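You operate a simulated robot arm through the tools that you are given. There is no shell and no other tool.

You are at the controls of a simulated robot arm. One attempt, no reset.

TASK
Swap the dark block in the upturned pallet for the pale one.
Fine: block knob loose, clamp arm aside; dark block into the grey bin; arm back over the new block, then knob tight. Where these are worked on the way, their far stop is far enough and under half their travel is too little: block knob, clamp arm.

It is judged by the outcome, as a careful person would: the job done as asked, and still so three seconds after it is handed in. It fails if anything else is knocked over, pushed out of place, dropped, spilled or broken.

THE ROBOT
A 6-joint arm with a two-finger gripper, fixed in place. Base frame: the origin is on the floor under the middle of its stand, x ahead of it, y to its left, z up. Units: mm, degrees, N and s.
It reaches about 1572 mm from its shoulder. Its first joint turns from -166.0 to 166.0 degrees. Payload 2.45 kg.
The tool frame sits at the grasp point between the pads (the TCP): z along the fingers, y along the line on which they close. The tips reach 20 mm beyond it. The gripper opens to 140 mm; its body begins 168 mm behind the TCP.
Orientation is that of the tool frame in the base frame, as a unit quaternion [x, y, z, w]. With the fingers straight down and closing along the base's y, the tool's x points along the base's -x, its y along +y and its z along -z.

THE INTERFACE
- The arm moves only by the tool play_rows. Its argument "increments" is a list of rows, each a list of 7 numbers: the gripper command, from -1 (fully open) to 1 (shut), values between in proportion, then the shift along the base's x, y, z in mm, then the turn, a rotation vector about the base's x, y, z in degrees. In form: [[gripper, dx, dy, dz, wx, wy, wz], ...]. A call has 1 to 20 rows; each row shifts and turns the commanded pose from where the row before left it. A row lasts 0.2 s, in which the tool goes at most 50 mm and 8.6 degrees; a call with a longer step from one row to the next is refused whole, and so is a gripper value outside its range. A pose out of reach is approached as far as the arm can. The call stops where the force on the tool passes 40 N (or 10 N more than at its start, if that is more) or the arm is blocked; 0.2 s more then pass. The fingers move at their own pace (about 45 mm/s each) and stop on an object; they squeeze with about 22 N. The grip force told is the motor's: it shows also when the fingers shut on nothing. Time passes only in rows, and 0.2 s behind the last, so rows that do not move let the fingers close. The reply holds the time, the measured pose of the TCP, the force on the tool along the base axes, the opening and the grip force, in the units named above and with some noise, with the torque about the TCP (base axes, N m) and any sound that the robot's microphone picked up, and new pictures: "views" is both (left out), scene, wrist or none.
- Cameras (640 x 400 px; columns grow to the right, rows downward): "scene" is fixed at [401.5, 499.9, 1426.2]; the picture's right is [-0.55, -0.84, 0.00], its down [-0.63, 0.41, -0.66] and it looks along [0.55, -0.36, -0.75] (base axes); focal length 329 px, centre (320, 200). "wrist" rides on the gripper at [78, 11, -209] in the tool frame; the picture's right is [-0.14, 0.99, 0.00], its down [-0.92, -0.13, -0.37] and it looks along [-0.36, -0.05, 0.93] (tool axes); focal length 280 px, centre (320, 200). There is no depth. A picture from a camera that has moved, and an enlarged one, comes with that camera's place and axes in the base frame and with its lens.
- inspect(camera, box): a new picture of the part [left, top, right, bottom] of that camera's present view, enlarged. The clock stands still meanwhile.
- hand_in(): hands the job in; it is judged then, once.

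Places have to be worked out from the pictures, the camera data and where the tool is seen. Open the gripper and draw the arm clear of the work before you hand the job in, unless the task says otherwise.

The tools are called by a JSON object that holds its "method" and its "body". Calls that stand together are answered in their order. play_rows: Moves the arm, as the interface text tells. Its arguments: {"type":"object","properties":{"increments":{"type":"array"},"views":{"type":"string","enum":["both","scene","wrist","none"]}},"required":["increments"]} The other tools are called the same way: inspect (camera, box) takes an enlarged picture of a part of a camera's view; hand_in () hands the job in.

At the start:

```text
time: 0.0
position: [672.8, -18.0, 1090.3]
ee_rot: [0.001, 1.0, 0.0, 0.002]
force: [0.0, 0.4, 0.0]
wrist_torque: [0.01, 0.02, -0.02]
grip_width: 139.8
finger_force: 0.1
```

scene: 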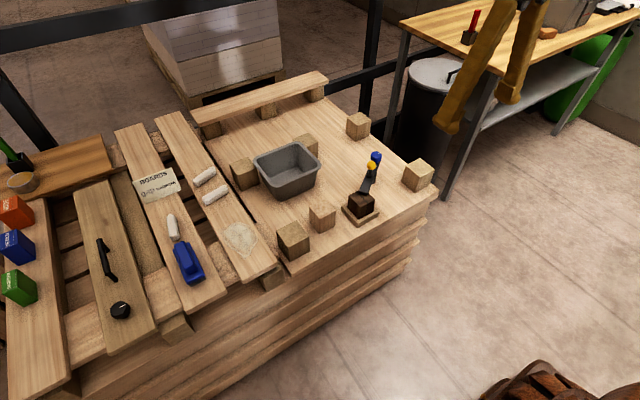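
wrist: 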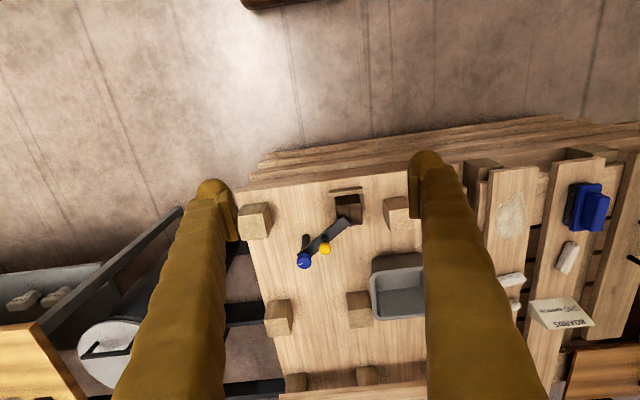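

I start by looking closely at the work area: the fixture with the dark block, the bin, and where the pale block may be.

{"method": "inspect", "body": {"camera": "scene", "box": [240, 120, 440, 260]}}

{"method": "inspect", "body": {"camera": "wrist", "box": [230, 160, 440, 300]}}

{"method": "inspect", "body": {"camera": "scene", "box": [0, 120, 250, 340]}}

```text
2.86 times, centred on (340, 190) of scene
camera zoom: at [401.5, 499.9, 1426.2], right [-0.55, -0.84, 0.0], down [-0.63, 0.41, -0.66], along [0.55, -0.36, -0.75], focal length 940 px, centre (263, 229)
```

zoom: 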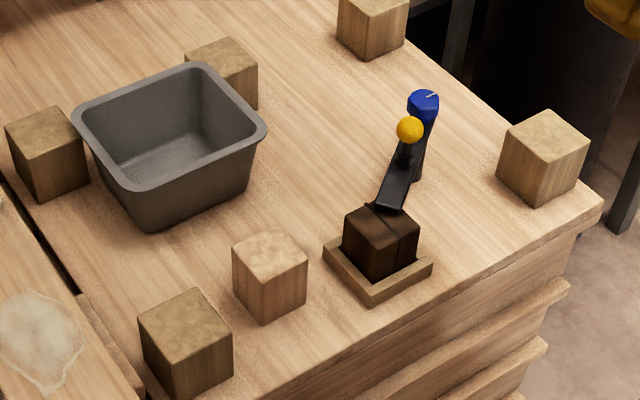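

```text
2.86 times, centred on (335, 230) of wrist
camera zoom: at [594.8, -7.3, 1299.3], right [0.14, 0.99, 0.0], down [0.92, -0.13, 0.37], along [0.37, -0.05, -0.93], focal length 801 px, centre (277, 114)
```

zoom: 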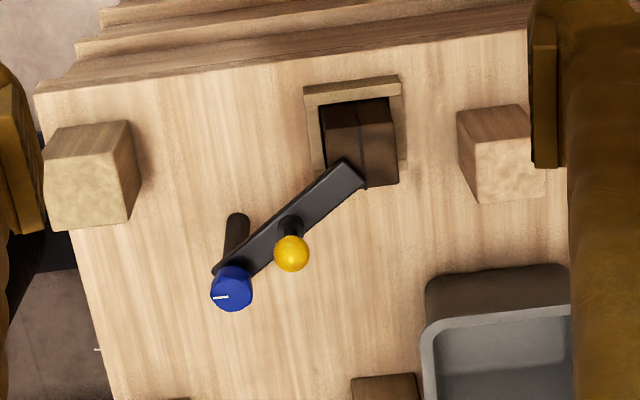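

```text
1.82 times, centred on (125, 230) of scene
camera zoom: at [401.5, 499.9, 1426.2], right [-0.55, -0.84, 0.0], down [-0.63, 0.41, -0.66], along [0.55, -0.36, -0.75], focal length 598 px, centre (674, 146)
```

zoom: 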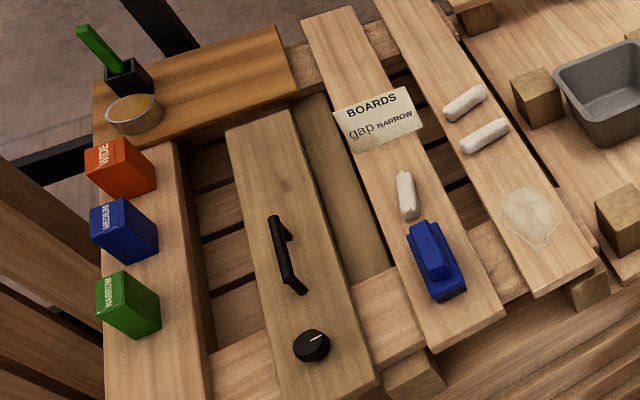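

The yellow handle ball triangulates to about (940,-43,736) and the blue knob top to about (982,-100,716). I move the tool above the fixture, staying well clear, to get closer pictures.

{"method": "play_rows", "body": {"increments": [[-1, 28, -5, -20, 0, 0, 0], [-1, 28, -5, -20, 0, 0, 0], [-1, 28, -5, -20, 0, 0, 0], [-1, 28, -5, -20, 0, 0, 0], [-1, 28, -5, -20, 0, 0, 0], [-1, 28, -5, -20, 0, 0, 0], [-1, 28, -5, -20, 0, 0, 0], [-1, 0, 0, 0, 0, 0, 0]], "views": "both"}}

```text
time: 1.8
position: [868.3, -54.3, 949.7]
ee_rot: [0.0, 1.0, 0.0, 0.001]
force: [-0.2, 0.3, 0.2]
wrist_torque: [-0.05, 0.04, 0.0]
grip_width: 139.9
finger_force: 0.1
camera wrist: at [789.3, -42.4, 1160.2], right [0.14, 0.99, 0.0], down [0.92, -0.13, 0.37], along [0.37, -0.05, -0.93], focal length 280 px, centre (320, 200)
```

scene: 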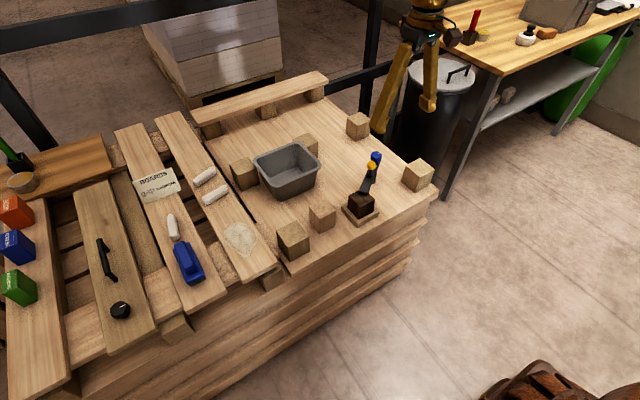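
wrist: 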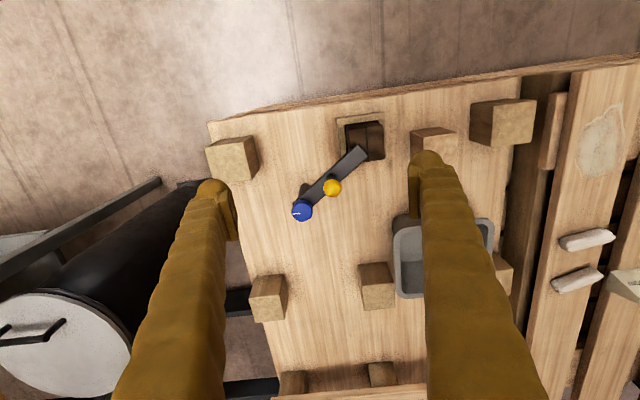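

The prediction for the ball matches the picture, so the camera model is good. I move lower and take a detailed picture of the fixture.

{"method": "play_rows", "body": {"increments": [[-1, 20, -5, -30, 0, 0, 0], [-1, 20, -5, -30, 0, 0, 0], [-1, 12, -5, -30, 0, 0, 0], [-1, 0, 0, 0, 0, 0, 0]], "views": "wrist"}}

{"method": "inspect", "body": {"camera": "wrist", "box": [220, 60, 440, 240]}}

{"method": "inspect", "body": {"camera": "scene", "box": [300, 140, 400, 235]}}

```text
time: 2.8
position: [918.6, -68.9, 858.9]
ee_rot: [0.001, 1.0, 0.0, 0.001]
force: [0.1, 1.2, -0.3]
wrist_torque: [0.03, 0.04, -0.01]
grip_width: 139.8
finger_force: 0.1
camera wrist: at [840.0, -57.4, 1068.3], right [0.14, 0.99, 0.0], down [0.92, -0.13, 0.37], along [0.37, -0.05, -0.93], focal length 280 px, centre (320, 200)
```

wrist: 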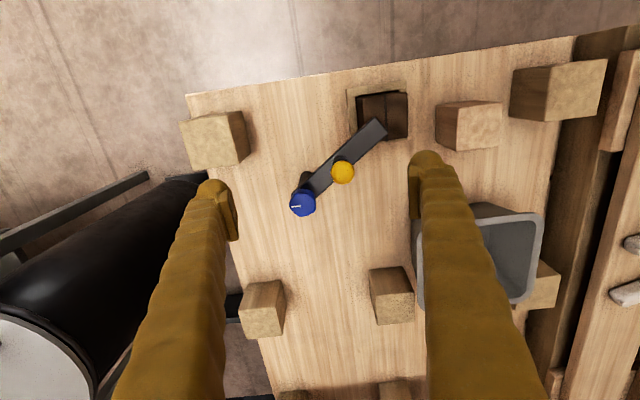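

```text
2.22 times, centred on (330, 150) of wrist
camera zoom: at [840.0, -57.4, 1068.3], right [0.14, 0.99, 0.0], down [0.92, -0.13, 0.37], along [0.37, -0.05, -0.93], focal length 623 px, centre (298, 311)
```

zoom: 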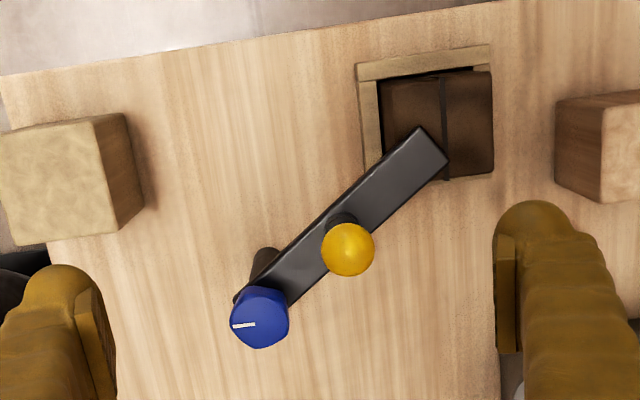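

```text
4.21 times, centred on (350, 188) of scene
camera zoom: at [401.5, 499.9, 1426.2], right [-0.55, -0.84, 0.0], down [-0.63, 0.41, -0.66], along [0.55, -0.36, -0.75], focal length 1386 px, centre (194, 253)
```

zoom: 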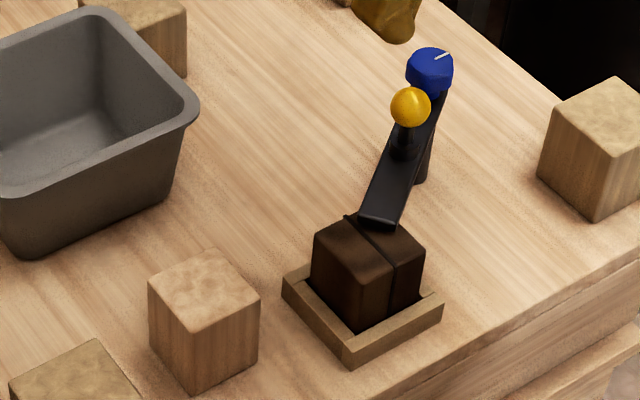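

The fixture reads as: post and knob at about (982,-100), arm reaching to about (899,17) over the block, tray corner about (848,70,621). I take tighter zooms for the knob pointer, the crack in the dark block, the fingers and the pale block.

{"method": "inspect", "body": {"camera": "wrist", "box": [275, 145, 375, 220]}}

{"method": "inspect", "body": {"camera": "wrist", "box": [335, 75, 515, 175]}}

{"method": "inspect", "body": {"camera": "scene", "box": [335, 140, 395, 180]}}

{"method": "inspect", "body": {"camera": "scene", "box": [340, 0, 480, 160]}}

```text
5.33 times, centred on (325, 182) of wrist
camera zoom: at [840.0, -57.4, 1068.3], right [0.14, 0.99, 0.0], down [0.92, -0.13, 0.37], along [0.37, -0.05, -0.93], focal length 1495 px, centre (293, 293)
```

zoom: 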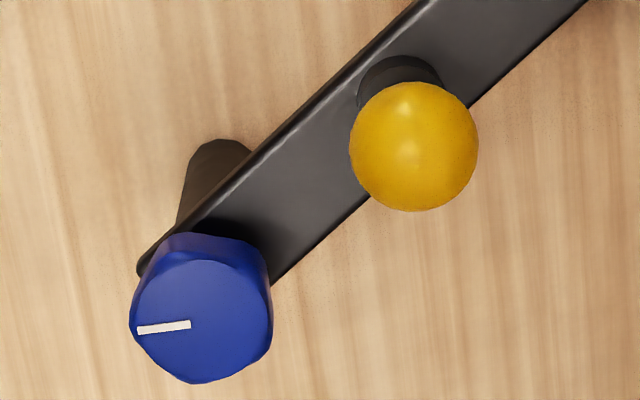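

```text
3.56 times, centred on (425, 125) of wrist
camera zoom: at [840.0, -57.4, 1068.3], right [0.14, 0.99, 0.0], down [0.92, -0.13, 0.37], along [0.37, -0.05, -0.93], focal length 997 px, centre (-53, 467)
```

zoom: 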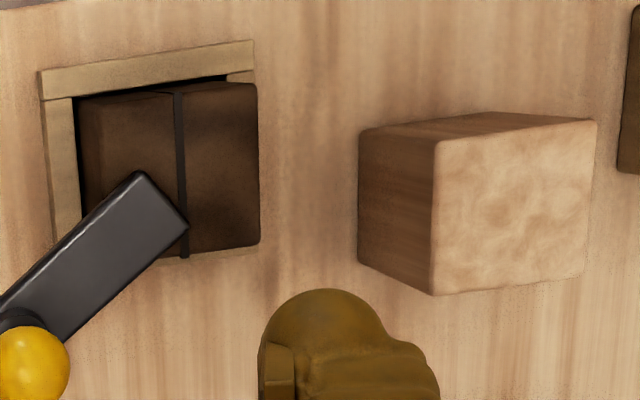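

```text
10.00 times, centred on (365, 160) of scene
camera zoom: at [401.5, 499.9, 1426.2], right [-0.55, -0.84, 0.0], down [-0.63, 0.41, -0.66], along [0.55, -0.36, -0.75], focal length 3291 px, centre (-130, 600)
```

zoom: 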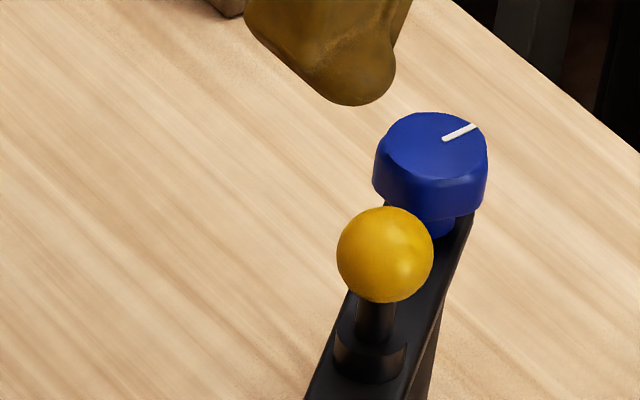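

```text
2.50 times, centred on (410, 80) of scene
camera zoom: at [401.5, 499.9, 1426.2], right [-0.55, -0.84, 0.0], down [-0.63, 0.41, -0.66], along [0.55, -0.36, -0.75], focal length 823 px, centre (95, 500)
```

zoom: 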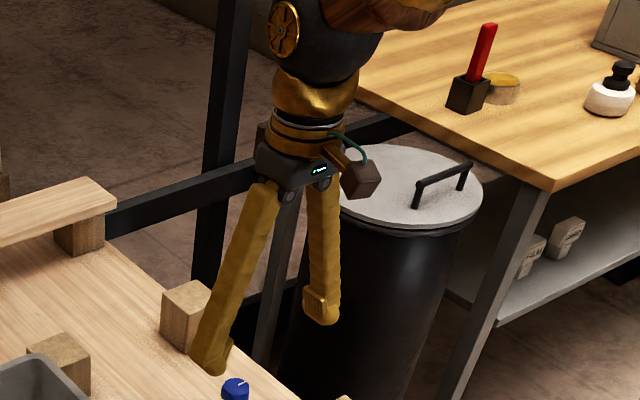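

The crack strip runs along x on the dark block, so I will grip it across y. I zoom on the dark block, the pale block and the bin in the scene view for more accurate sizing.

{"method": "inspect", "body": {"camera": "scene", "box": [335, 180, 395, 230]}}

{"method": "inspect", "body": {"camera": "scene", "box": [300, 195, 350, 240]}}

{"method": "inspect", "body": {"camera": "scene", "box": [225, 120, 345, 210]}}

{"method": "inspect", "body": {"camera": "wrist", "box": [380, 180, 580, 340]}}

```text
8.00 times, centred on (365, 205) of scene
camera zoom: at [401.5, 499.9, 1426.2], right [-0.55, -0.84, 0.0], down [-0.63, 0.41, -0.66], along [0.55, -0.36, -0.75], focal length 2633 px, centre (-40, 160)
```

zoom: 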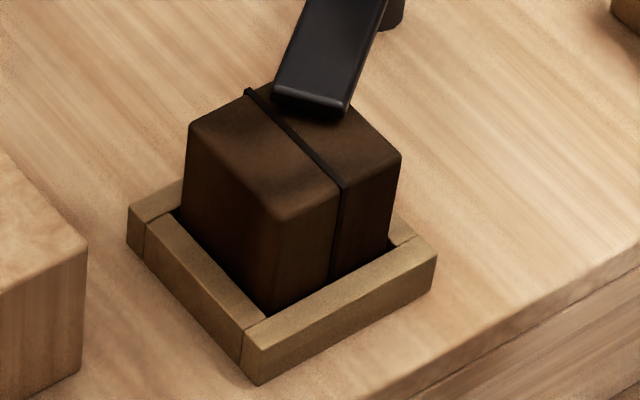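

```text
8.89 times, centred on (325, 218) of scene
camera zoom: at [401.5, 499.9, 1426.2], right [-0.55, -0.84, 0.0], down [-0.63, 0.41, -0.66], along [0.55, -0.36, -0.75], focal length 2925 px, centre (276, 44)
```

zoom: 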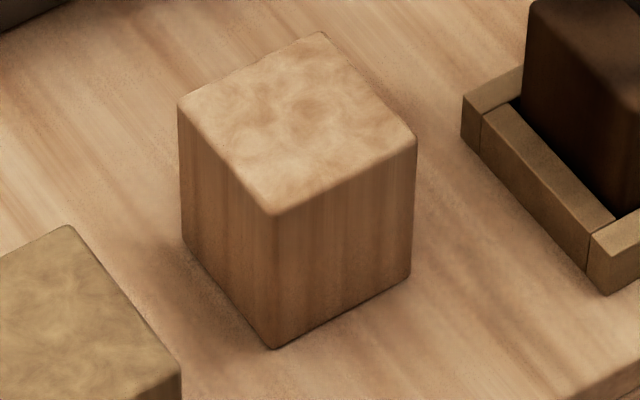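

```text
4.44 times, centred on (285, 165) of scene
camera zoom: at [401.5, 499.9, 1426.2], right [-0.55, -0.84, 0.0], down [-0.63, 0.41, -0.66], along [0.55, -0.36, -0.75], focal length 1463 px, centre (476, 356)
```

zoom: 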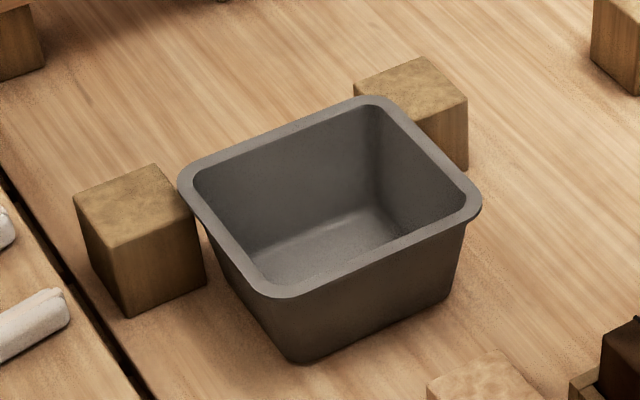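

```text
2.50 times, centred on (480, 260) of wrist
camera zoom: at [840.0, -57.4, 1068.3], right [0.14, 0.99, 0.0], down [0.92, -0.13, 0.37], along [0.37, -0.05, -0.93], focal length 701 px, centre (-80, 50)
```

zoom: 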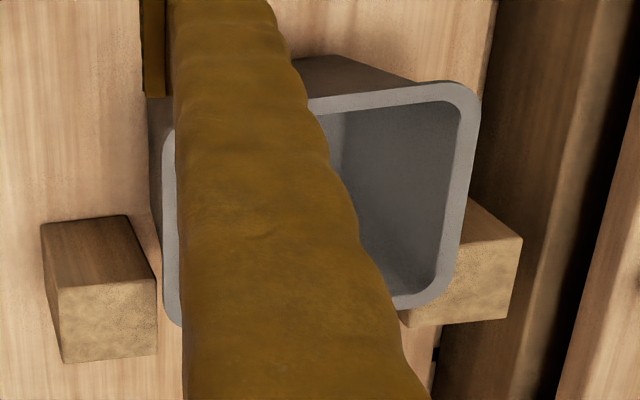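

Working estimates are: knob (983,-100, top 717, about Ø36), ball (939,-43,735), dark block x 862–920 / y -2–57 with top 675, pale block centre (919.5,151), deck at z 601, and bin rim x 1055–1195 / y 75–235 at z 703. I turn the tool -90° about vertical so the fingers straddle the knob along x, away from the ball, and move above the knob.

{"method": "play_rows", "body": {"increments": [[0, 5.85, -2.86, -5.35, 0, 0, -8.2], [0, 5.85, -2.86, -5.35, 0, 0, -8.2], [0, 5.85, -2.86, -5.35, 0, 0, -8.2], [0, 5.85, -2.86, -5.35, 0, 0, -8.2], [0, 5.85, -2.86, -5.35, 0, 0, -8.2], [0, 5.85, -2.86, -5.35, 0, 0, -8.2], [0, 5.85, -2.86, -5.35, 0, 0, -8.2], [0, 5.85, -2.86, -5.35, 0, 0, -8.2], [0, 5.85, -2.86, -5.35, 0, 0, -8.2], [0, 5.85, -2.86, -5.35, 0, 0, -8.2], [0, 5.9, -2.9, -5.4, 0, 0, -8.0], [0, 0, 0, 0, 0, 0, 0]], "views": "both"}}

{"method": "inspect", "body": {"camera": "wrist", "box": [240, 120, 440, 280]}}

```text
time: 5.4
position: [985.5, -100.6, 801.9]
ee_rot: [0.708, 0.707, 0.0, 0.001]
force: [0.2, 0.6, 0.4]
wrist_torque: [-0.02, -0.01, 0.0]
grip_width: 70.3
finger_force: 0.1
camera wrist: at [996.1, -21.7, 1011.5], right [0.99, -0.14, 0.0], down [-0.13, -0.92, 0.37], along [-0.05, -0.37, -0.93], focal length 280 px, centre (320, 200)
```

scene: 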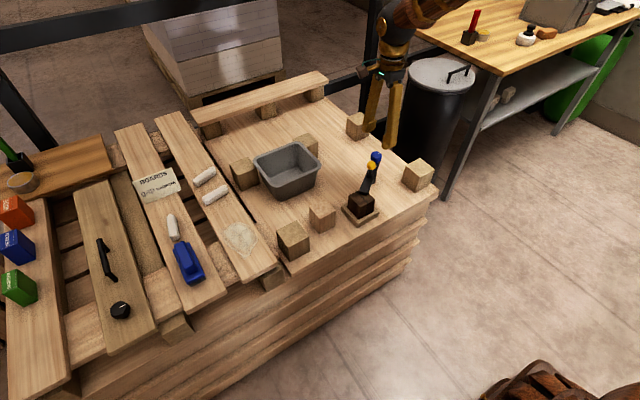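
wrist: 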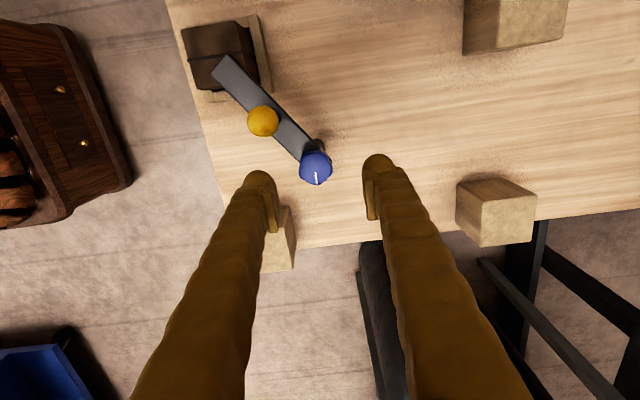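

```text
2.50 times, centred on (340, 200) of wrist
camera zoom: at [996.1, -21.7, 1011.5], right [0.99, -0.14, 0.0], down [-0.13, -0.92, 0.37], along [-0.05, -0.37, -0.93], focal length 701 px, centre (270, 200)
```

zoom: 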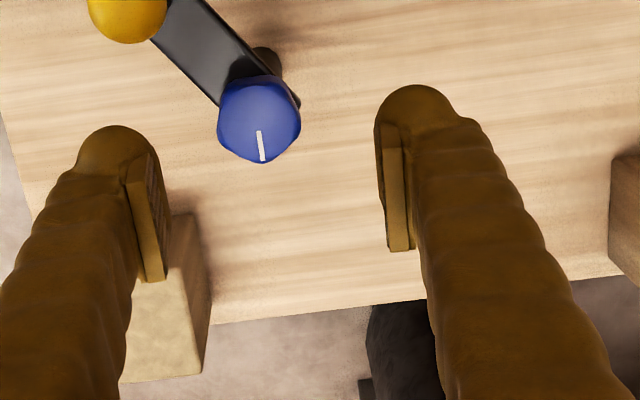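

The knob sits at about (982,-99.7) from this second viewpoint, with clear room for the fingers on both sides. I correct 3 mm in x and descend to straddle the upper 15 mm of the knob.

{"method": "play_rows", "body": {"increments": [[0, -3, 0, -20, 0, 0, 0], [0, 0, 0, -20, 0, 0, 0], [0, 0, 0, -20, 0, 0, 0], [0, 0, 0, -10, 0, 0, 0], [0, 0, 0, -9, 0, 0, 0], [0, 0, 0, 0, 0, 0, 0]], "views": "both"}}

{"method": "inspect", "body": {"camera": "wrist", "box": [240, 120, 400, 240]}}

{"method": "inspect", "body": {"camera": "scene", "box": [335, 120, 415, 190]}}

```text
time: 6.8
position: [982.0, -99.2, 721.5]
ee_rot: [0.707, 0.707, -0.001, 0.001]
force: [0.3, 0.0, 0.5]
wrist_torque: [0.0, 0.0, 0.04]
grip_width: 70.1
finger_force: 0.0
camera wrist: at [992.7, -21.3, 930.9], right [0.99, -0.14, 0.0], down [-0.13, -0.92, 0.37], along [-0.05, -0.37, -0.93], focal length 280 px, centre (320, 200)
```

scene: 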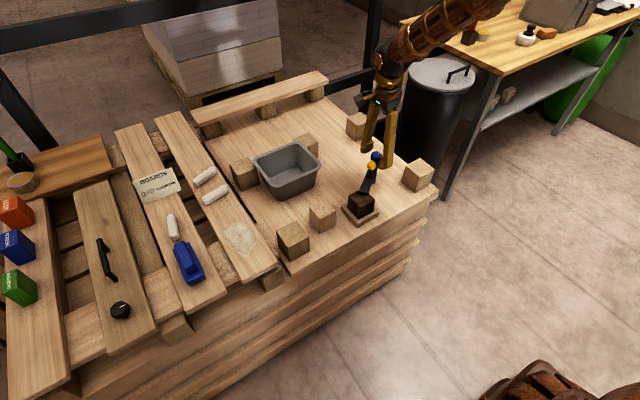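
wrist: 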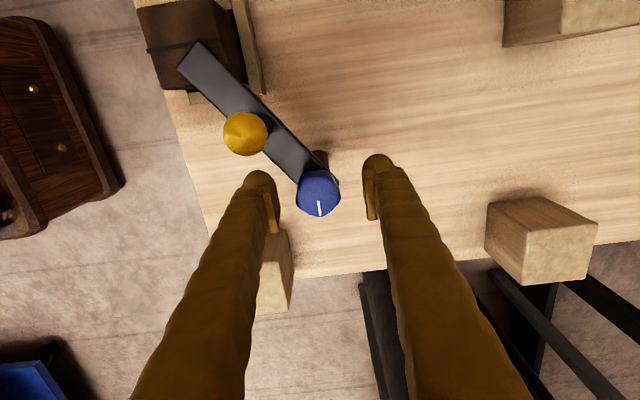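

```text
3.33 times, centred on (320, 180) of wrist
camera zoom: at [992.7, -21.3, 930.9], right [0.99, -0.14, 0.0], down [-0.13, -0.92, 0.37], along [-0.05, -0.37, -0.93], focal length 935 px, centre (320, 267)
```

zoom: 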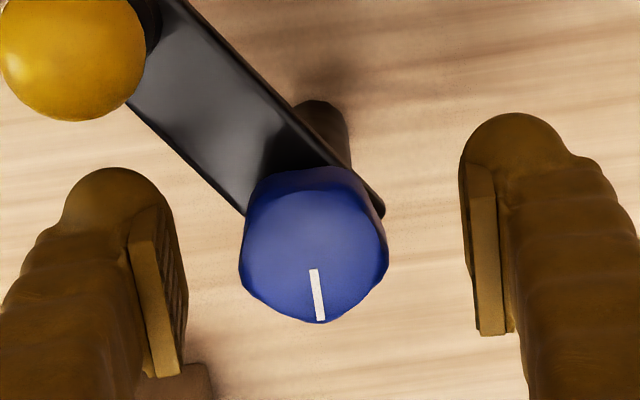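

```text
5.71 times, centred on (375, 155) of scene
camera zoom: at [401.5, 499.9, 1426.2], right [-0.55, -0.84, 0.0], down [-0.63, 0.41, -0.66], along [0.55, -0.36, -0.75], focal length 1880 px, centre (6, 457)
```

zoom: 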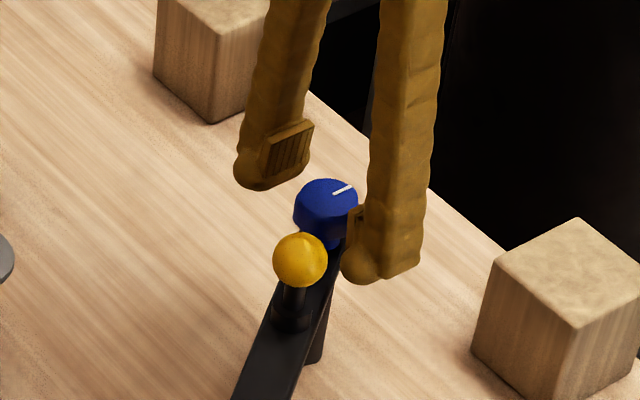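

The knob is centred between the fingers within about 1–2 mm. I make a tiny correction and close on it.

{"method": "play_rows", "body": {"increments": [[0, -1, 1, 0, 0, 0, 0], [1, 0, 0, 0, 0, 0, 0], [1, 0, 0, 0, 0, 0, 0], [1, 0, 0, 0, 0, 0, 0], [1, 0, 0, 0, 0, 0, 0]], "views": "wrist"}}

{"method": "inspect", "body": {"camera": "wrist", "box": [240, 120, 400, 240]}}

```text
time: 8.0
position: [979.8, -97.5, 721.9]
ee_rot: [0.707, 0.707, -0.001, 0.0]
force: [-18.5, 1.4, 5.6]
wrist_torque: [-0.01, 0.21, -0.04]
grip_width: 36.7
finger_force: 42.2
camera wrist: at [991.1, -20.1, 930.9], right [0.99, -0.14, 0.0], down [-0.13, -0.92, 0.37], along [-0.05, -0.37, -0.93], focal length 280 px, centre (320, 200)
```

wrist: 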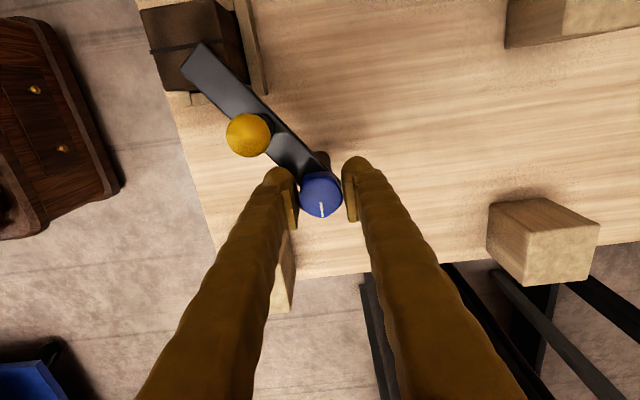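

```text
3.33 times, centred on (320, 180) of wrist
camera zoom: at [991.1, -20.1, 930.9], right [0.99, -0.14, 0.0], down [-0.13, -0.92, 0.37], along [-0.05, -0.37, -0.93], focal length 935 px, centre (320, 267)
```

zoom: 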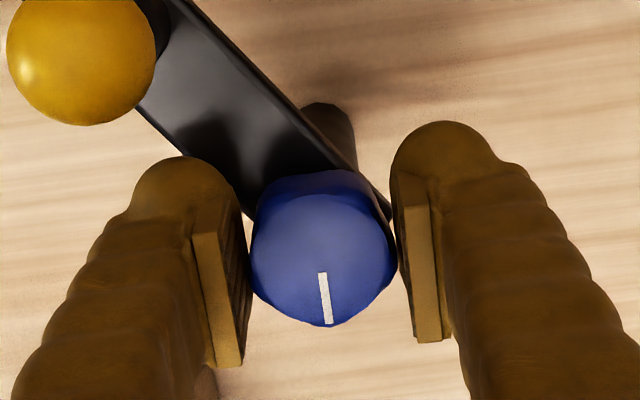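

The fingers hold the knob at 36.7 mm, but there is an 18 N side load in -x, so the grip centre is a bit too far in +x. I shift -1.5 mm to balance it.

{"method": "play_rows", "body": {"increments": [[1, -1.0, 0, 0, 0, 0, 0], [1, -0.5, 0, 0, 0, 0, 0], [1, 0, 0, 0, 0, 0, 0]], "views": "none"}}

```text
time: 8.8
position: [979.2, -98.8, 721.4]
ee_rot: [0.708, 0.707, -0.001, 0.001]
force: [1.4, 9.5, -13.3]
wrist_torque: [0.2, -0.05, 0.02]
grip_width: 36.4
finger_force: 44.9
```

The load is balanced now. I turn the knob counter-clockwise (+z) by a first 24° and look at the torque and the pointer.

{"method": "play_rows", "body": {"increments": [[1, 0, 0, 0, 0, 0, 8], [1, 0, 0, 0, 0, 0, 8], [1, 0, 0, 0, 0, 0, 8]], "views": "wrist"}}

{"method": "inspect", "body": {"camera": "wrist", "box": [240, 120, 400, 240]}}

```text
time: 9.6
position: [980.0, -99.5, 720.1]
ee_rot: [0.544, 0.839, 0.0, -0.001]
force: [-10.7, 12.3, -14.5]
wrist_torque: [0.09, 0.11, 0.01]
grip_width: 36.5
finger_force: 45.0
camera wrist: at [957.6, -22.7, 931.0], right [0.96, 0.28, 0.0], down [0.26, -0.89, 0.37], along [0.1, -0.35, -0.93], focal length 280 px, centre (320, 200)
```

wrist: 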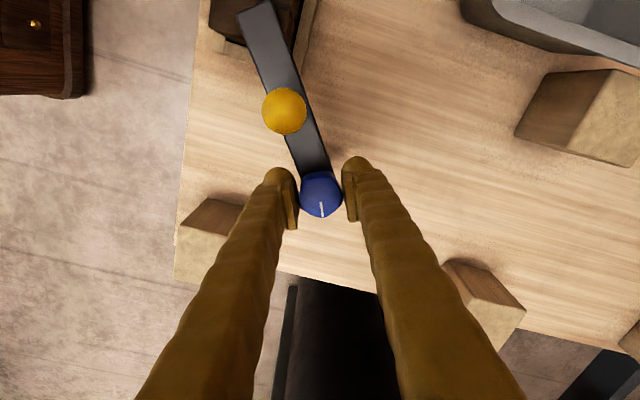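

```text
3.33 times, centred on (320, 180) of wrist
camera zoom: at [957.6, -22.7, 931.0], right [0.96, 0.28, 0.0], down [0.26, -0.89, 0.37], along [0.1, -0.35, -0.93], focal length 935 px, centre (320, 267)
```

zoom: 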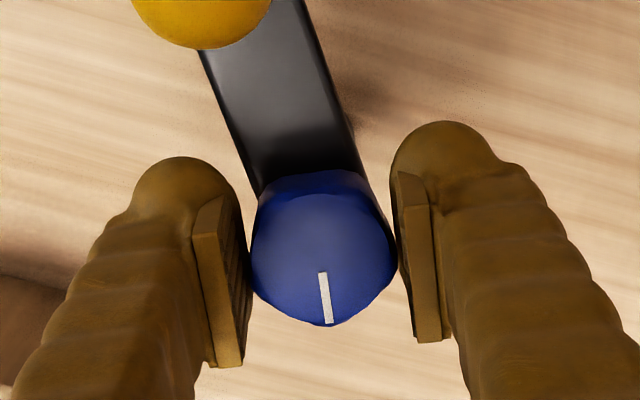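

The pointer follows the gripper, so the knob is turning freely. I keep turning counter-clockwise in steps.

{"method": "play_rows", "body": {"increments": [[1, 0, 0, 0, 0, 0, 8], [1, 0, 0, 0, 0, 0, 8], [1, 0, 0, 0, 0, 0, 8], [1, 0, 0, 0, 0, 0, 8]], "views": "wrist"}}

{"method": "inspect", "body": {"camera": "wrist", "box": [240, 120, 400, 240]}}

```text
time: 10.6
position: [978.9, -99.1, 721.7]
ee_rot: [0.291, 0.957, -0.002, 0.0]
force: [-30.3, 11.3, -13.9]
wrist_torque: [0.19, 0.41, -0.02]
grip_width: 36.6
finger_force: 44.9
camera wrist: at [920.3, -46.5, 931.2], right [0.67, 0.75, 0.0], down [0.69, -0.62, 0.37], along [0.27, -0.25, -0.93], focal length 280 px, centre (320, 200)
```

wrist: 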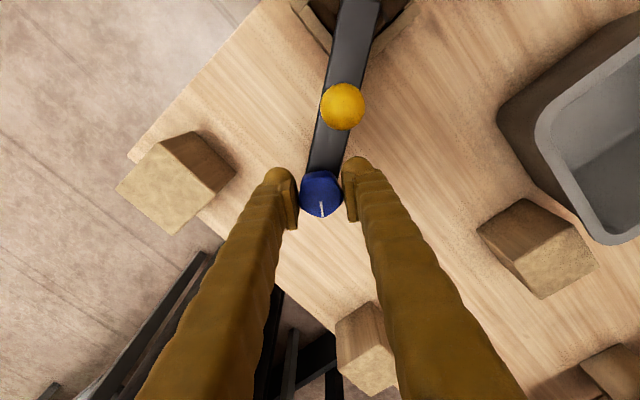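

```text
3.33 times, centred on (320, 180) of wrist
camera zoom: at [920.3, -46.5, 931.2], right [0.67, 0.75, 0.0], down [0.69, -0.62, 0.37], along [0.27, -0.25, -0.93], focal length 935 px, centre (320, 267)
```

zoom: 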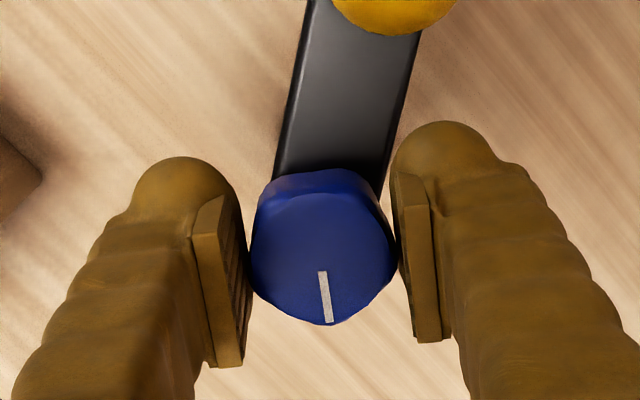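

The knob has turned about 56° and side load is building in -x (about 30 N), so the true axis is around x 978. I shift the grip centre slightly and keep turning.

{"method": "play_rows", "body": {"increments": [[1, -1.2, 0.4, -0.4, 0, 0, 0], [1, -0.6, 0.4, -0.3, 0, 0, 4], [1, 0, 0, 0, 0, 0, 8], [1, 0, 0, 0, 0, 0, 8]], "views": "wrist"}}

{"method": "inspect", "body": {"camera": "wrist", "box": [240, 120, 400, 240]}}

```text
time: 11.6
position: [979.0, -100.7, 722.7]
ee_rot: [0.122, 0.993, 0.0, 0.002]
force: [14.6, -21.4, -28.4]
wrist_torque: [-0.09, -0.33, -0.05]
grip_width: 36.9
finger_force: 45.4
camera wrist: at [905.0, -69.9, 931.1], right [0.37, 0.93, 0.0], down [0.86, -0.35, 0.37], along [0.34, -0.14, -0.93], focal length 280 px, centre (320, 200)
```

wrist: 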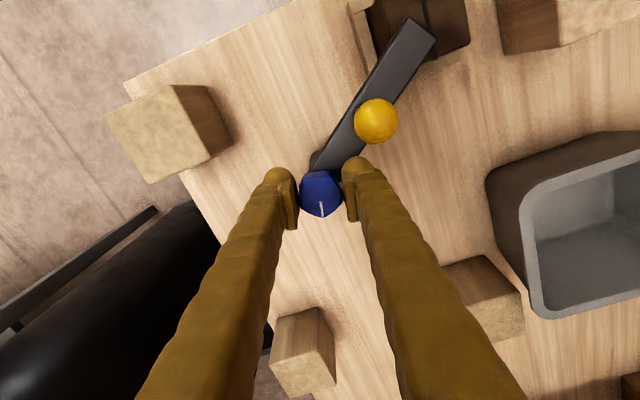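

```text
3.33 times, centred on (320, 180) of wrist
camera zoom: at [905.0, -69.9, 931.1], right [0.37, 0.93, 0.0], down [0.86, -0.35, 0.37], along [0.34, -0.14, -0.93], focal length 935 px, centre (320, 267)
```

zoom: 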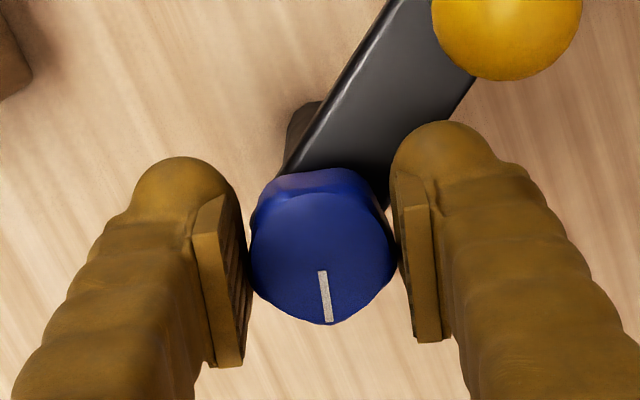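

The knob is at about 76° with still no stop torque. I relax the side load (+0.9 x, -1.2 y) and continue the turn.

{"method": "play_rows", "body": {"increments": [[1, 0.7, -1.0, 0, 0, 0, 0], [1, 0.2, -0.2, 0, 0, 0, 4], [1, 0, 0, 0, 0, 0, 6]], "views": "none"}}

```text
time: 12.4
position: [980.1, -99.1, 721.8]
ee_rot: [0.035, 0.999, 0.0, 0.001]
force: [-0.2, -6.0, -4.6]
wrist_torque: [-0.05, 0.2, -0.04]
grip_width: 36.5
finger_force: 45.2
```

The load is low again at 86°. I check the gap between the +y finger and the ball before going further.

{"method": "inspect", "body": {"camera": "wrist", "box": [240, 90, 440, 240]}}

{"method": "inspect", "body": {"camera": "scene", "box": [335, 120, 415, 190]}}

```text
2.67 times, centred on (340, 165) of wrist
camera zoom: at [901.3, -83.5, 931.4], right [0.21, 0.98, 0.0], down [0.91, -0.19, 0.37], along [0.36, -0.08, -0.93], focal length 748 px, centre (267, 293)
```

zoom: 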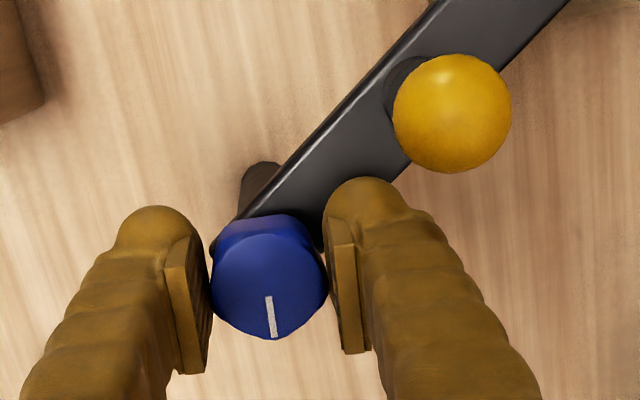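

```text
5.71 times, centred on (375, 155) of scene
camera zoom: at [401.5, 499.9, 1426.2], right [-0.55, -0.84, 0.0], down [-0.63, 0.41, -0.66], along [0.55, -0.36, -0.75], focal length 1880 px, centre (6, 457)
```

zoom: 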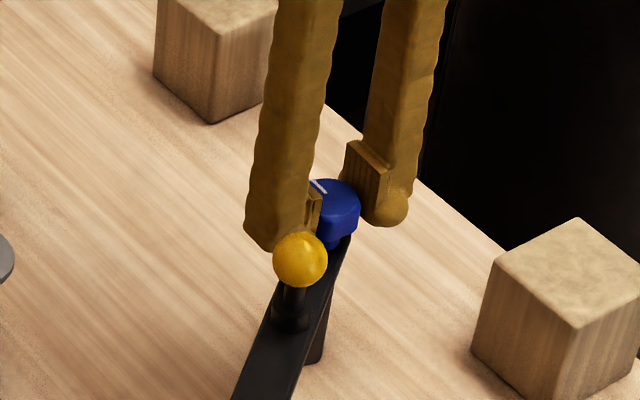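

Pointer now points near +x (about 86° turned) with no stop yet. I open, rotate the gripper back -86° around the knob, and regrip for more turn.

{"method": "play_rows", "body": {"increments": [[0.1, 0, 0, 0, 0, 0, 0], [0.1, 0, 0, 0, 0, 0, 0], [0.1, 0, 0, 0, 0, 0, -8], [0.1, 0, 0, 0, 0, 0, -8], [0.1, 0, 0, 0, 0, 0, -8], [0.1, 0, 0, 0, 0, 0, -8], [0.1, 0, 0, 0, 0, 0, -8], [0.1, 0, 0, 0, 0, 0, -8], [0.1, 0, 0, 0, 0, 0, -8], [0.1, 0, 0, 0, 0, 0, -8], [0.1, 0, 0, 0, 0, 0, -8], [0.1, 0, 0, 0, 0, 0, -8], [0.1, 0, 0, 0, 0, 0, -6], [0.1, 0, 0, 0, 0, 0, 0]], "views": "wrist"}}

{"method": "inspect", "body": {"camera": "wrist", "box": [240, 120, 400, 240]}}

```text
time: 15.4
position: [979.5, -99.0, 721.2]
ee_rot: [0.708, 0.706, 0.0, 0.002]
force: [0.3, 0.1, -0.1]
wrist_torque: [0.02, 0.0, 0.01]
grip_width: 62.9
finger_force: 0.1
camera wrist: at [989.9, -21.1, 931.3], right [0.99, -0.14, 0.0], down [-0.13, -0.92, 0.37], along [-0.05, -0.37, -0.93], focal length 280 px, centre (320, 200)
```

wrist: 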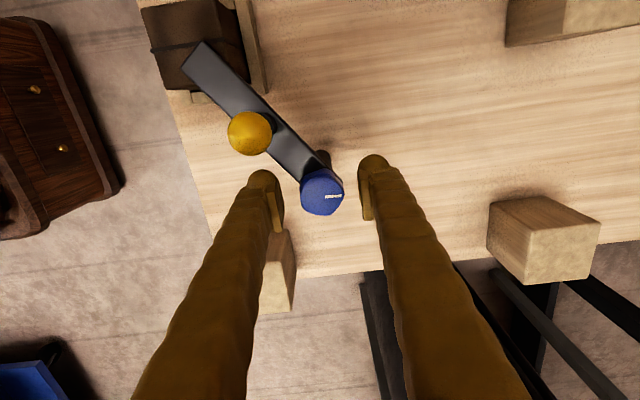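

```text
3.33 times, centred on (320, 180) of wrist
camera zoom: at [989.9, -21.1, 931.3], right [0.99, -0.14, 0.0], down [-0.13, -0.92, 0.37], along [-0.05, -0.37, -0.93], focal length 935 px, centre (320, 267)
```

zoom: 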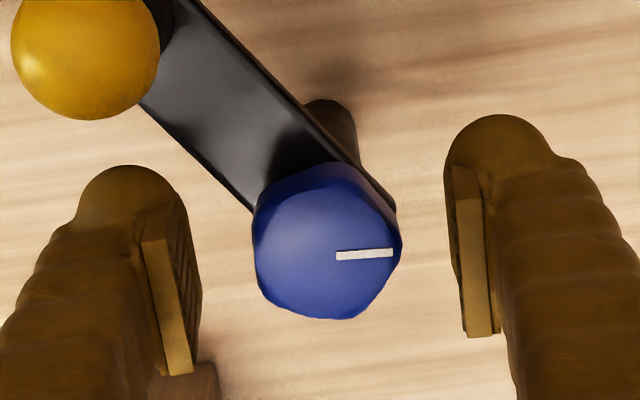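

The knob stayed turned and the fingers are back at the start angle. I close again and check the load.

{"method": "play_rows", "body": {"increments": [[1, 0.5, 0, 0, 0, 0, 0], [1, 0, 0, 0, 0, 0, 0], [1, 0, 0, 0, 0, 0, 0], [1, 0, 0, 0, 0, 0, 0]], "views": "none"}}

```text
time: 16.4
position: [979.6, -99.5, 723.7]
ee_rot: [0.707, 0.707, -0.001, 0.001]
force: [14.4, 0.1, -4.7]
wrist_torque: [-0.01, -0.15, 0.0]
grip_width: 36.8
finger_force: 45.2
```

There is a 14 N load in +x, so the axis is about 1 mm further in +x. I correct and turn +z in steps.

{"method": "play_rows", "body": {"increments": [[1, 1.0, 0, 0, 0, 0, 0], [1, 0, 0, 0, 0, 0, 8], [1, 0, 0, 0, 0, 0, 8], [1, 0, 0, 0, 0, 0, 8]], "views": "none"}}

```text
time: 17.4
position: [979.5, -99.9, 721.2]
ee_rot: [0.544, 0.839, 0.0, 0.0]
force: [-9.6, 0.0, -2.0]
wrist_torque: [-0.03, 0.1, -0.49]
grip_width: 36.4
finger_force: 44.5
```

A torque of -0.49 N m about z has appeared, which may be the stop. I look at whether the pointer followed the gripper.

{"method": "inspect", "body": {"camera": "wrist", "box": [240, 120, 400, 240]}}

```text
3.33 times, centred on (320, 180) of wrist
camera zoom: at [958.0, -23.6, 930.7], right [0.96, 0.28, 0.0], down [0.26, -0.89, 0.37], along [0.1, -0.36, -0.93], focal length 935 px, centre (320, 267)
```

zoom: 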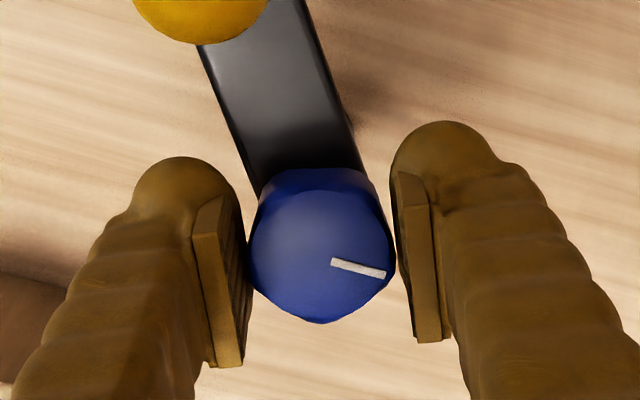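

The pointer turned only about 7° more (to about +3°) while the gripper slipped, so the knob is at its loose far stop after roughly 90° of travel. I release, rise above the ball, and move over the ball with the fingers set tangentially to the arm's swing.

{"method": "play_rows", "body": {"increments": [[0.1, 0, 0, 0, 0, 0, 0], [0.1, 0, 0, 0, 0, 0, 0], [0.1, 0, 0, 20, 0, 0, 0], [0.1, 0, 0, 25, 0, 0, 0], [0.1, 0, 0, 25, 0, 0, 0], [0.1, -20.5, 28, 0, 0, 0, 6], [0.1, -20.4, 28.3, 0, 0, 0, 6], [0.1, 0, 0, 0, 0, 0, 0]], "views": "both"}}

{"method": "inspect", "body": {"camera": "wrist", "box": [240, 100, 400, 240]}}

```text
time: 19.2
position: [938.3, -42.4, 791.3]
ee_rot: [0.454, 0.891, -0.001, 0.001]
force: [0.3, 0.0, 0.2]
wrist_torque: [0.01, 0.01, -0.04]
grip_width: 63.0
finger_force: 0.1
camera wrist: at [900.4, 27.0, 1001.2], right [0.88, 0.47, 0.0], down [0.44, -0.82, 0.37], along [0.17, -0.33, -0.93], focal length 280 px, centre (320, 200)
```

scene: 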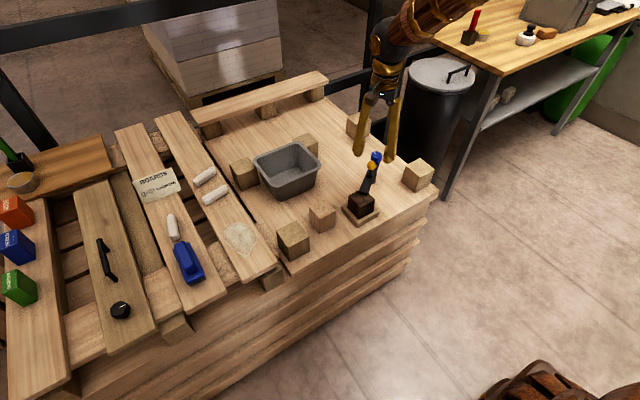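
wrist: 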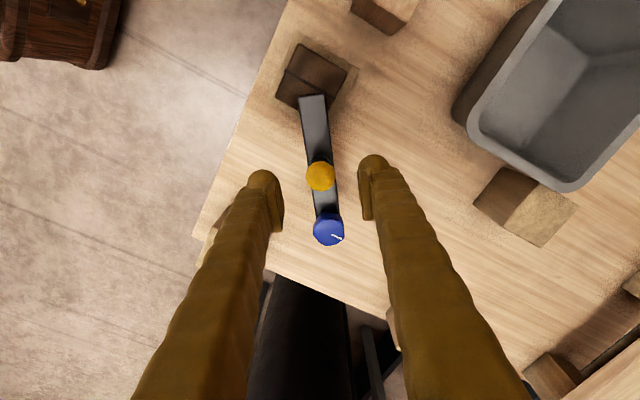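

```text
2.86 times, centred on (320, 170) of wrist
camera zoom: at [900.4, 27.0, 1001.2], right [0.88, 0.47, 0.0], down [0.44, -0.82, 0.37], along [0.17, -0.33, -0.93], focal length 801 px, centre (320, 286)
```

zoom: 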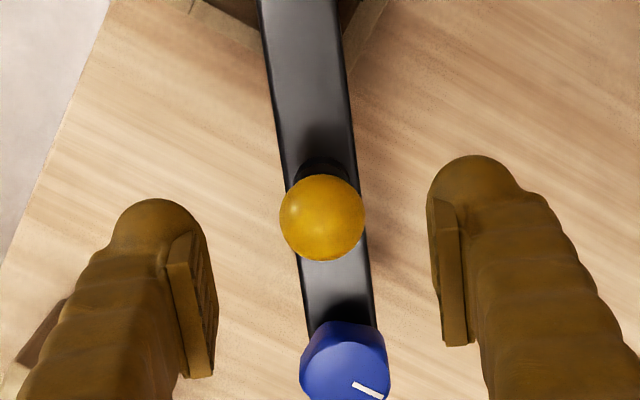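

The ball is centred between the fingers. I descend to the ball's height (tips about z 717, above the arm bar).

{"method": "play_rows", "body": {"increments": [[0.1, 0, 0, -20, 0, 0, 0], [0.1, 0, 0, -20, 0, 0, 0], [0.1, 0, 0, -13, 0, 0, 0], [0.1, 0, 0, 0, 0, 0, 0]], "views": "wrist"}}

{"method": "inspect", "body": {"camera": "scene", "box": [335, 120, 415, 190]}}

```text
time: 20.2
position: [938.9, -43.2, 739.8]
ee_rot: [0.454, 0.891, -0.001, 0.0]
force: [0.0, 0.0, 1.1]
wrist_torque: [0.0, -0.04, -0.02]
grip_width: 63.2
finger_force: 0.0
camera wrist: at [901.2, 26.3, 948.7], right [0.88, 0.47, 0.0], down [0.44, -0.82, 0.37], along [0.17, -0.33, -0.93], focal length 280 px, centre (320, 200)
```

wrist: 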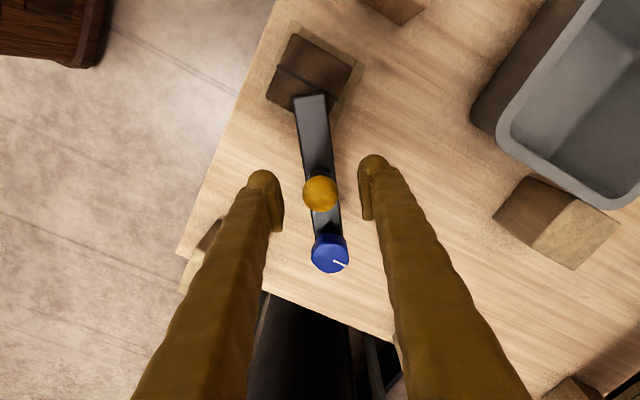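

```text
5.71 times, centred on (375, 155) of scene
camera zoom: at [401.5, 499.9, 1426.2], right [-0.55, -0.84, 0.0], down [-0.63, 0.41, -0.66], along [0.55, -0.36, -0.75], focal length 1880 px, centre (6, 457)
```

zoom: 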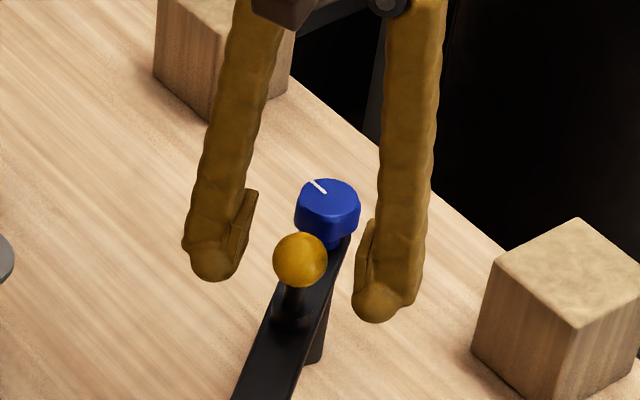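

The fingers straddle the ball. I narrow them to about 40 mm (loose around the 30 mm ball) and try a first clockwise swing, where the path is free of obstacles, watching the force.

{"method": "play_rows", "body": {"increments": [[0.43, 0, 0, 0, 0, 0, 0], [0.43, 0, 0, 0, 0, 0, 0], [0.43, 6.13, 3.93, 0, 0, 0, -6], [0.43, 6.49, 3.27, 0, 0, 0, -6], [0.43, 6.81, 2.57, 0, 0, 0, -6], [0.43, 0, 0, 0, 0, 0, 0]], "views": "wrist"}}

```text
time: 21.6
position: [959.4, -32.8, 739.4]
ee_rot: [0.589, 0.808, -0.001, 0.0]
force: [0.4, 0.2, -0.2]
wrist_torque: [0.02, -0.02, -0.01]
grip_width: 40.4
finger_force: 0.7
camera wrist: at [945.1, 44.6, 947.9], right [0.98, 0.17, 0.0], down [0.16, -0.92, 0.37], along [0.06, -0.36, -0.93], focal length 280 px, centre (320, 200)
```

wrist: 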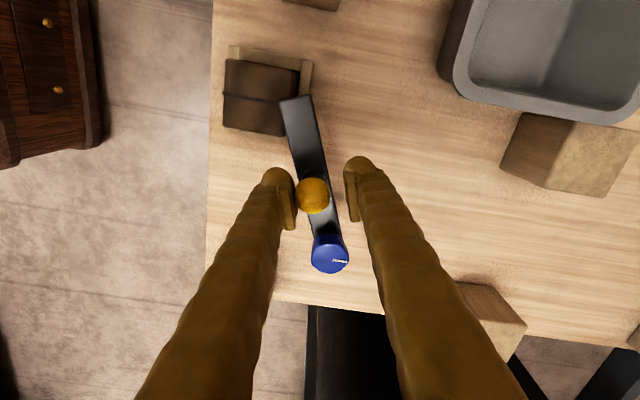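

The arm swings clockwise with almost no force. I continue along the arc.

{"method": "play_rows", "body": {"increments": [[0.43, 7.04, 1.85, 0, 0, 0, -6], [0.43, 7.19, 1.1, 0, 0, 0, -6], [0.43, 7.26, 0.34, 0, 0, 0, -6], [0.43, 7.27, -0.42, 0, 0, 0, -6], [0.43, 7.18, -1.18, 0, 0, 0, -6], [0.43, 7.01, -1.91, 0, 0, 0, -6], [0.43, 6.78, -2.65, 0, 0, 0, -6], [0.43, 6.46, -3.33, 0, 0, 0, -6]], "views": "both"}}

```text
time: 23.4
position: [1016.4, -39.6, 740.2]
ee_rot: [0.866, 0.5, -0.001, 0.001]
force: [0.5, 0.3, 0.1]
wrist_torque: [-0.02, -0.02, 0.01]
grip_width: 39.9
finger_force: 0.3
camera wrist: at [1064.3, 22.9, 948.9], right [0.79, -0.62, 0.0], down [-0.57, -0.73, 0.37], along [-0.23, -0.29, -0.93], focal length 280 px, centre (320, 200)
```

scene: 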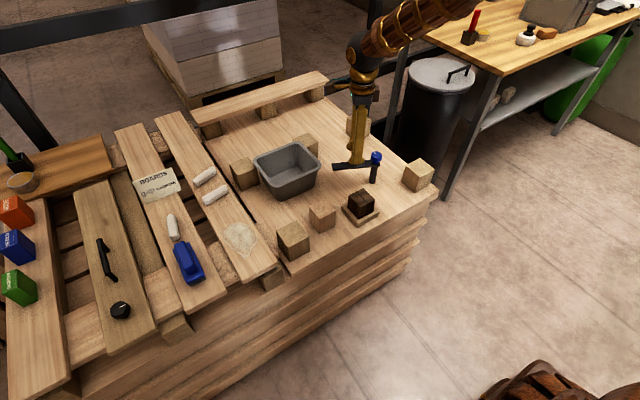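
wrist: 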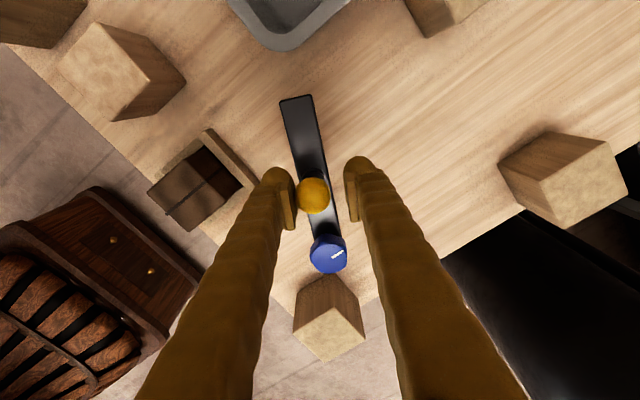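

The arm is now at about 62° with no resistance. I continue toward its far stop.

{"method": "play_rows", "body": {"increments": [[0.43, 6.08, -4.0, 0, 0, 0, -6], [0.43, 5.63, -4.61, 0, 0, 0, -6], [0.43, 5.12, -5.17, 0, 0, 0, -6], [0.43, 4.55, -5.67, 0, 0, 0, -6], [0.43, 3.93, -6.13, 0, 0, 0, -6]], "views": "wrist"}}

```text
time: 24.6
position: [1040.3, -63.9, 738.9]
ee_rot: [0.966, 0.258, -0.002, 0.0]
force: [-13.0, 10.2, 2.1]
wrist_torque: [0.03, 0.07, 0.14]
grip_width: 50.1
finger_force: 8.1
camera wrist: at [1113.5, -34.6, 948.1], right [0.37, -0.93, 0.0], down [-0.86, -0.35, 0.37], along [-0.34, -0.14, -0.93], focal length 280 px, centre (320, 200)
```

wrist: 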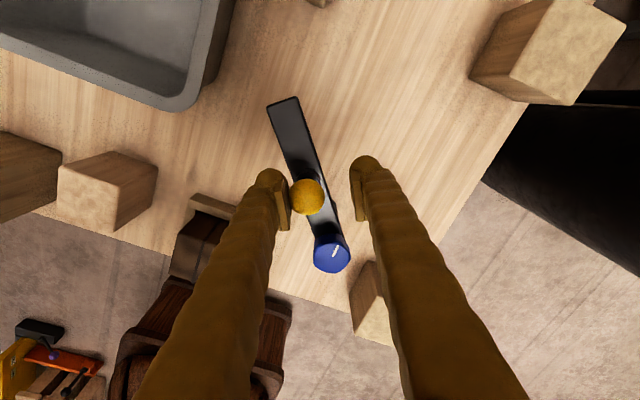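

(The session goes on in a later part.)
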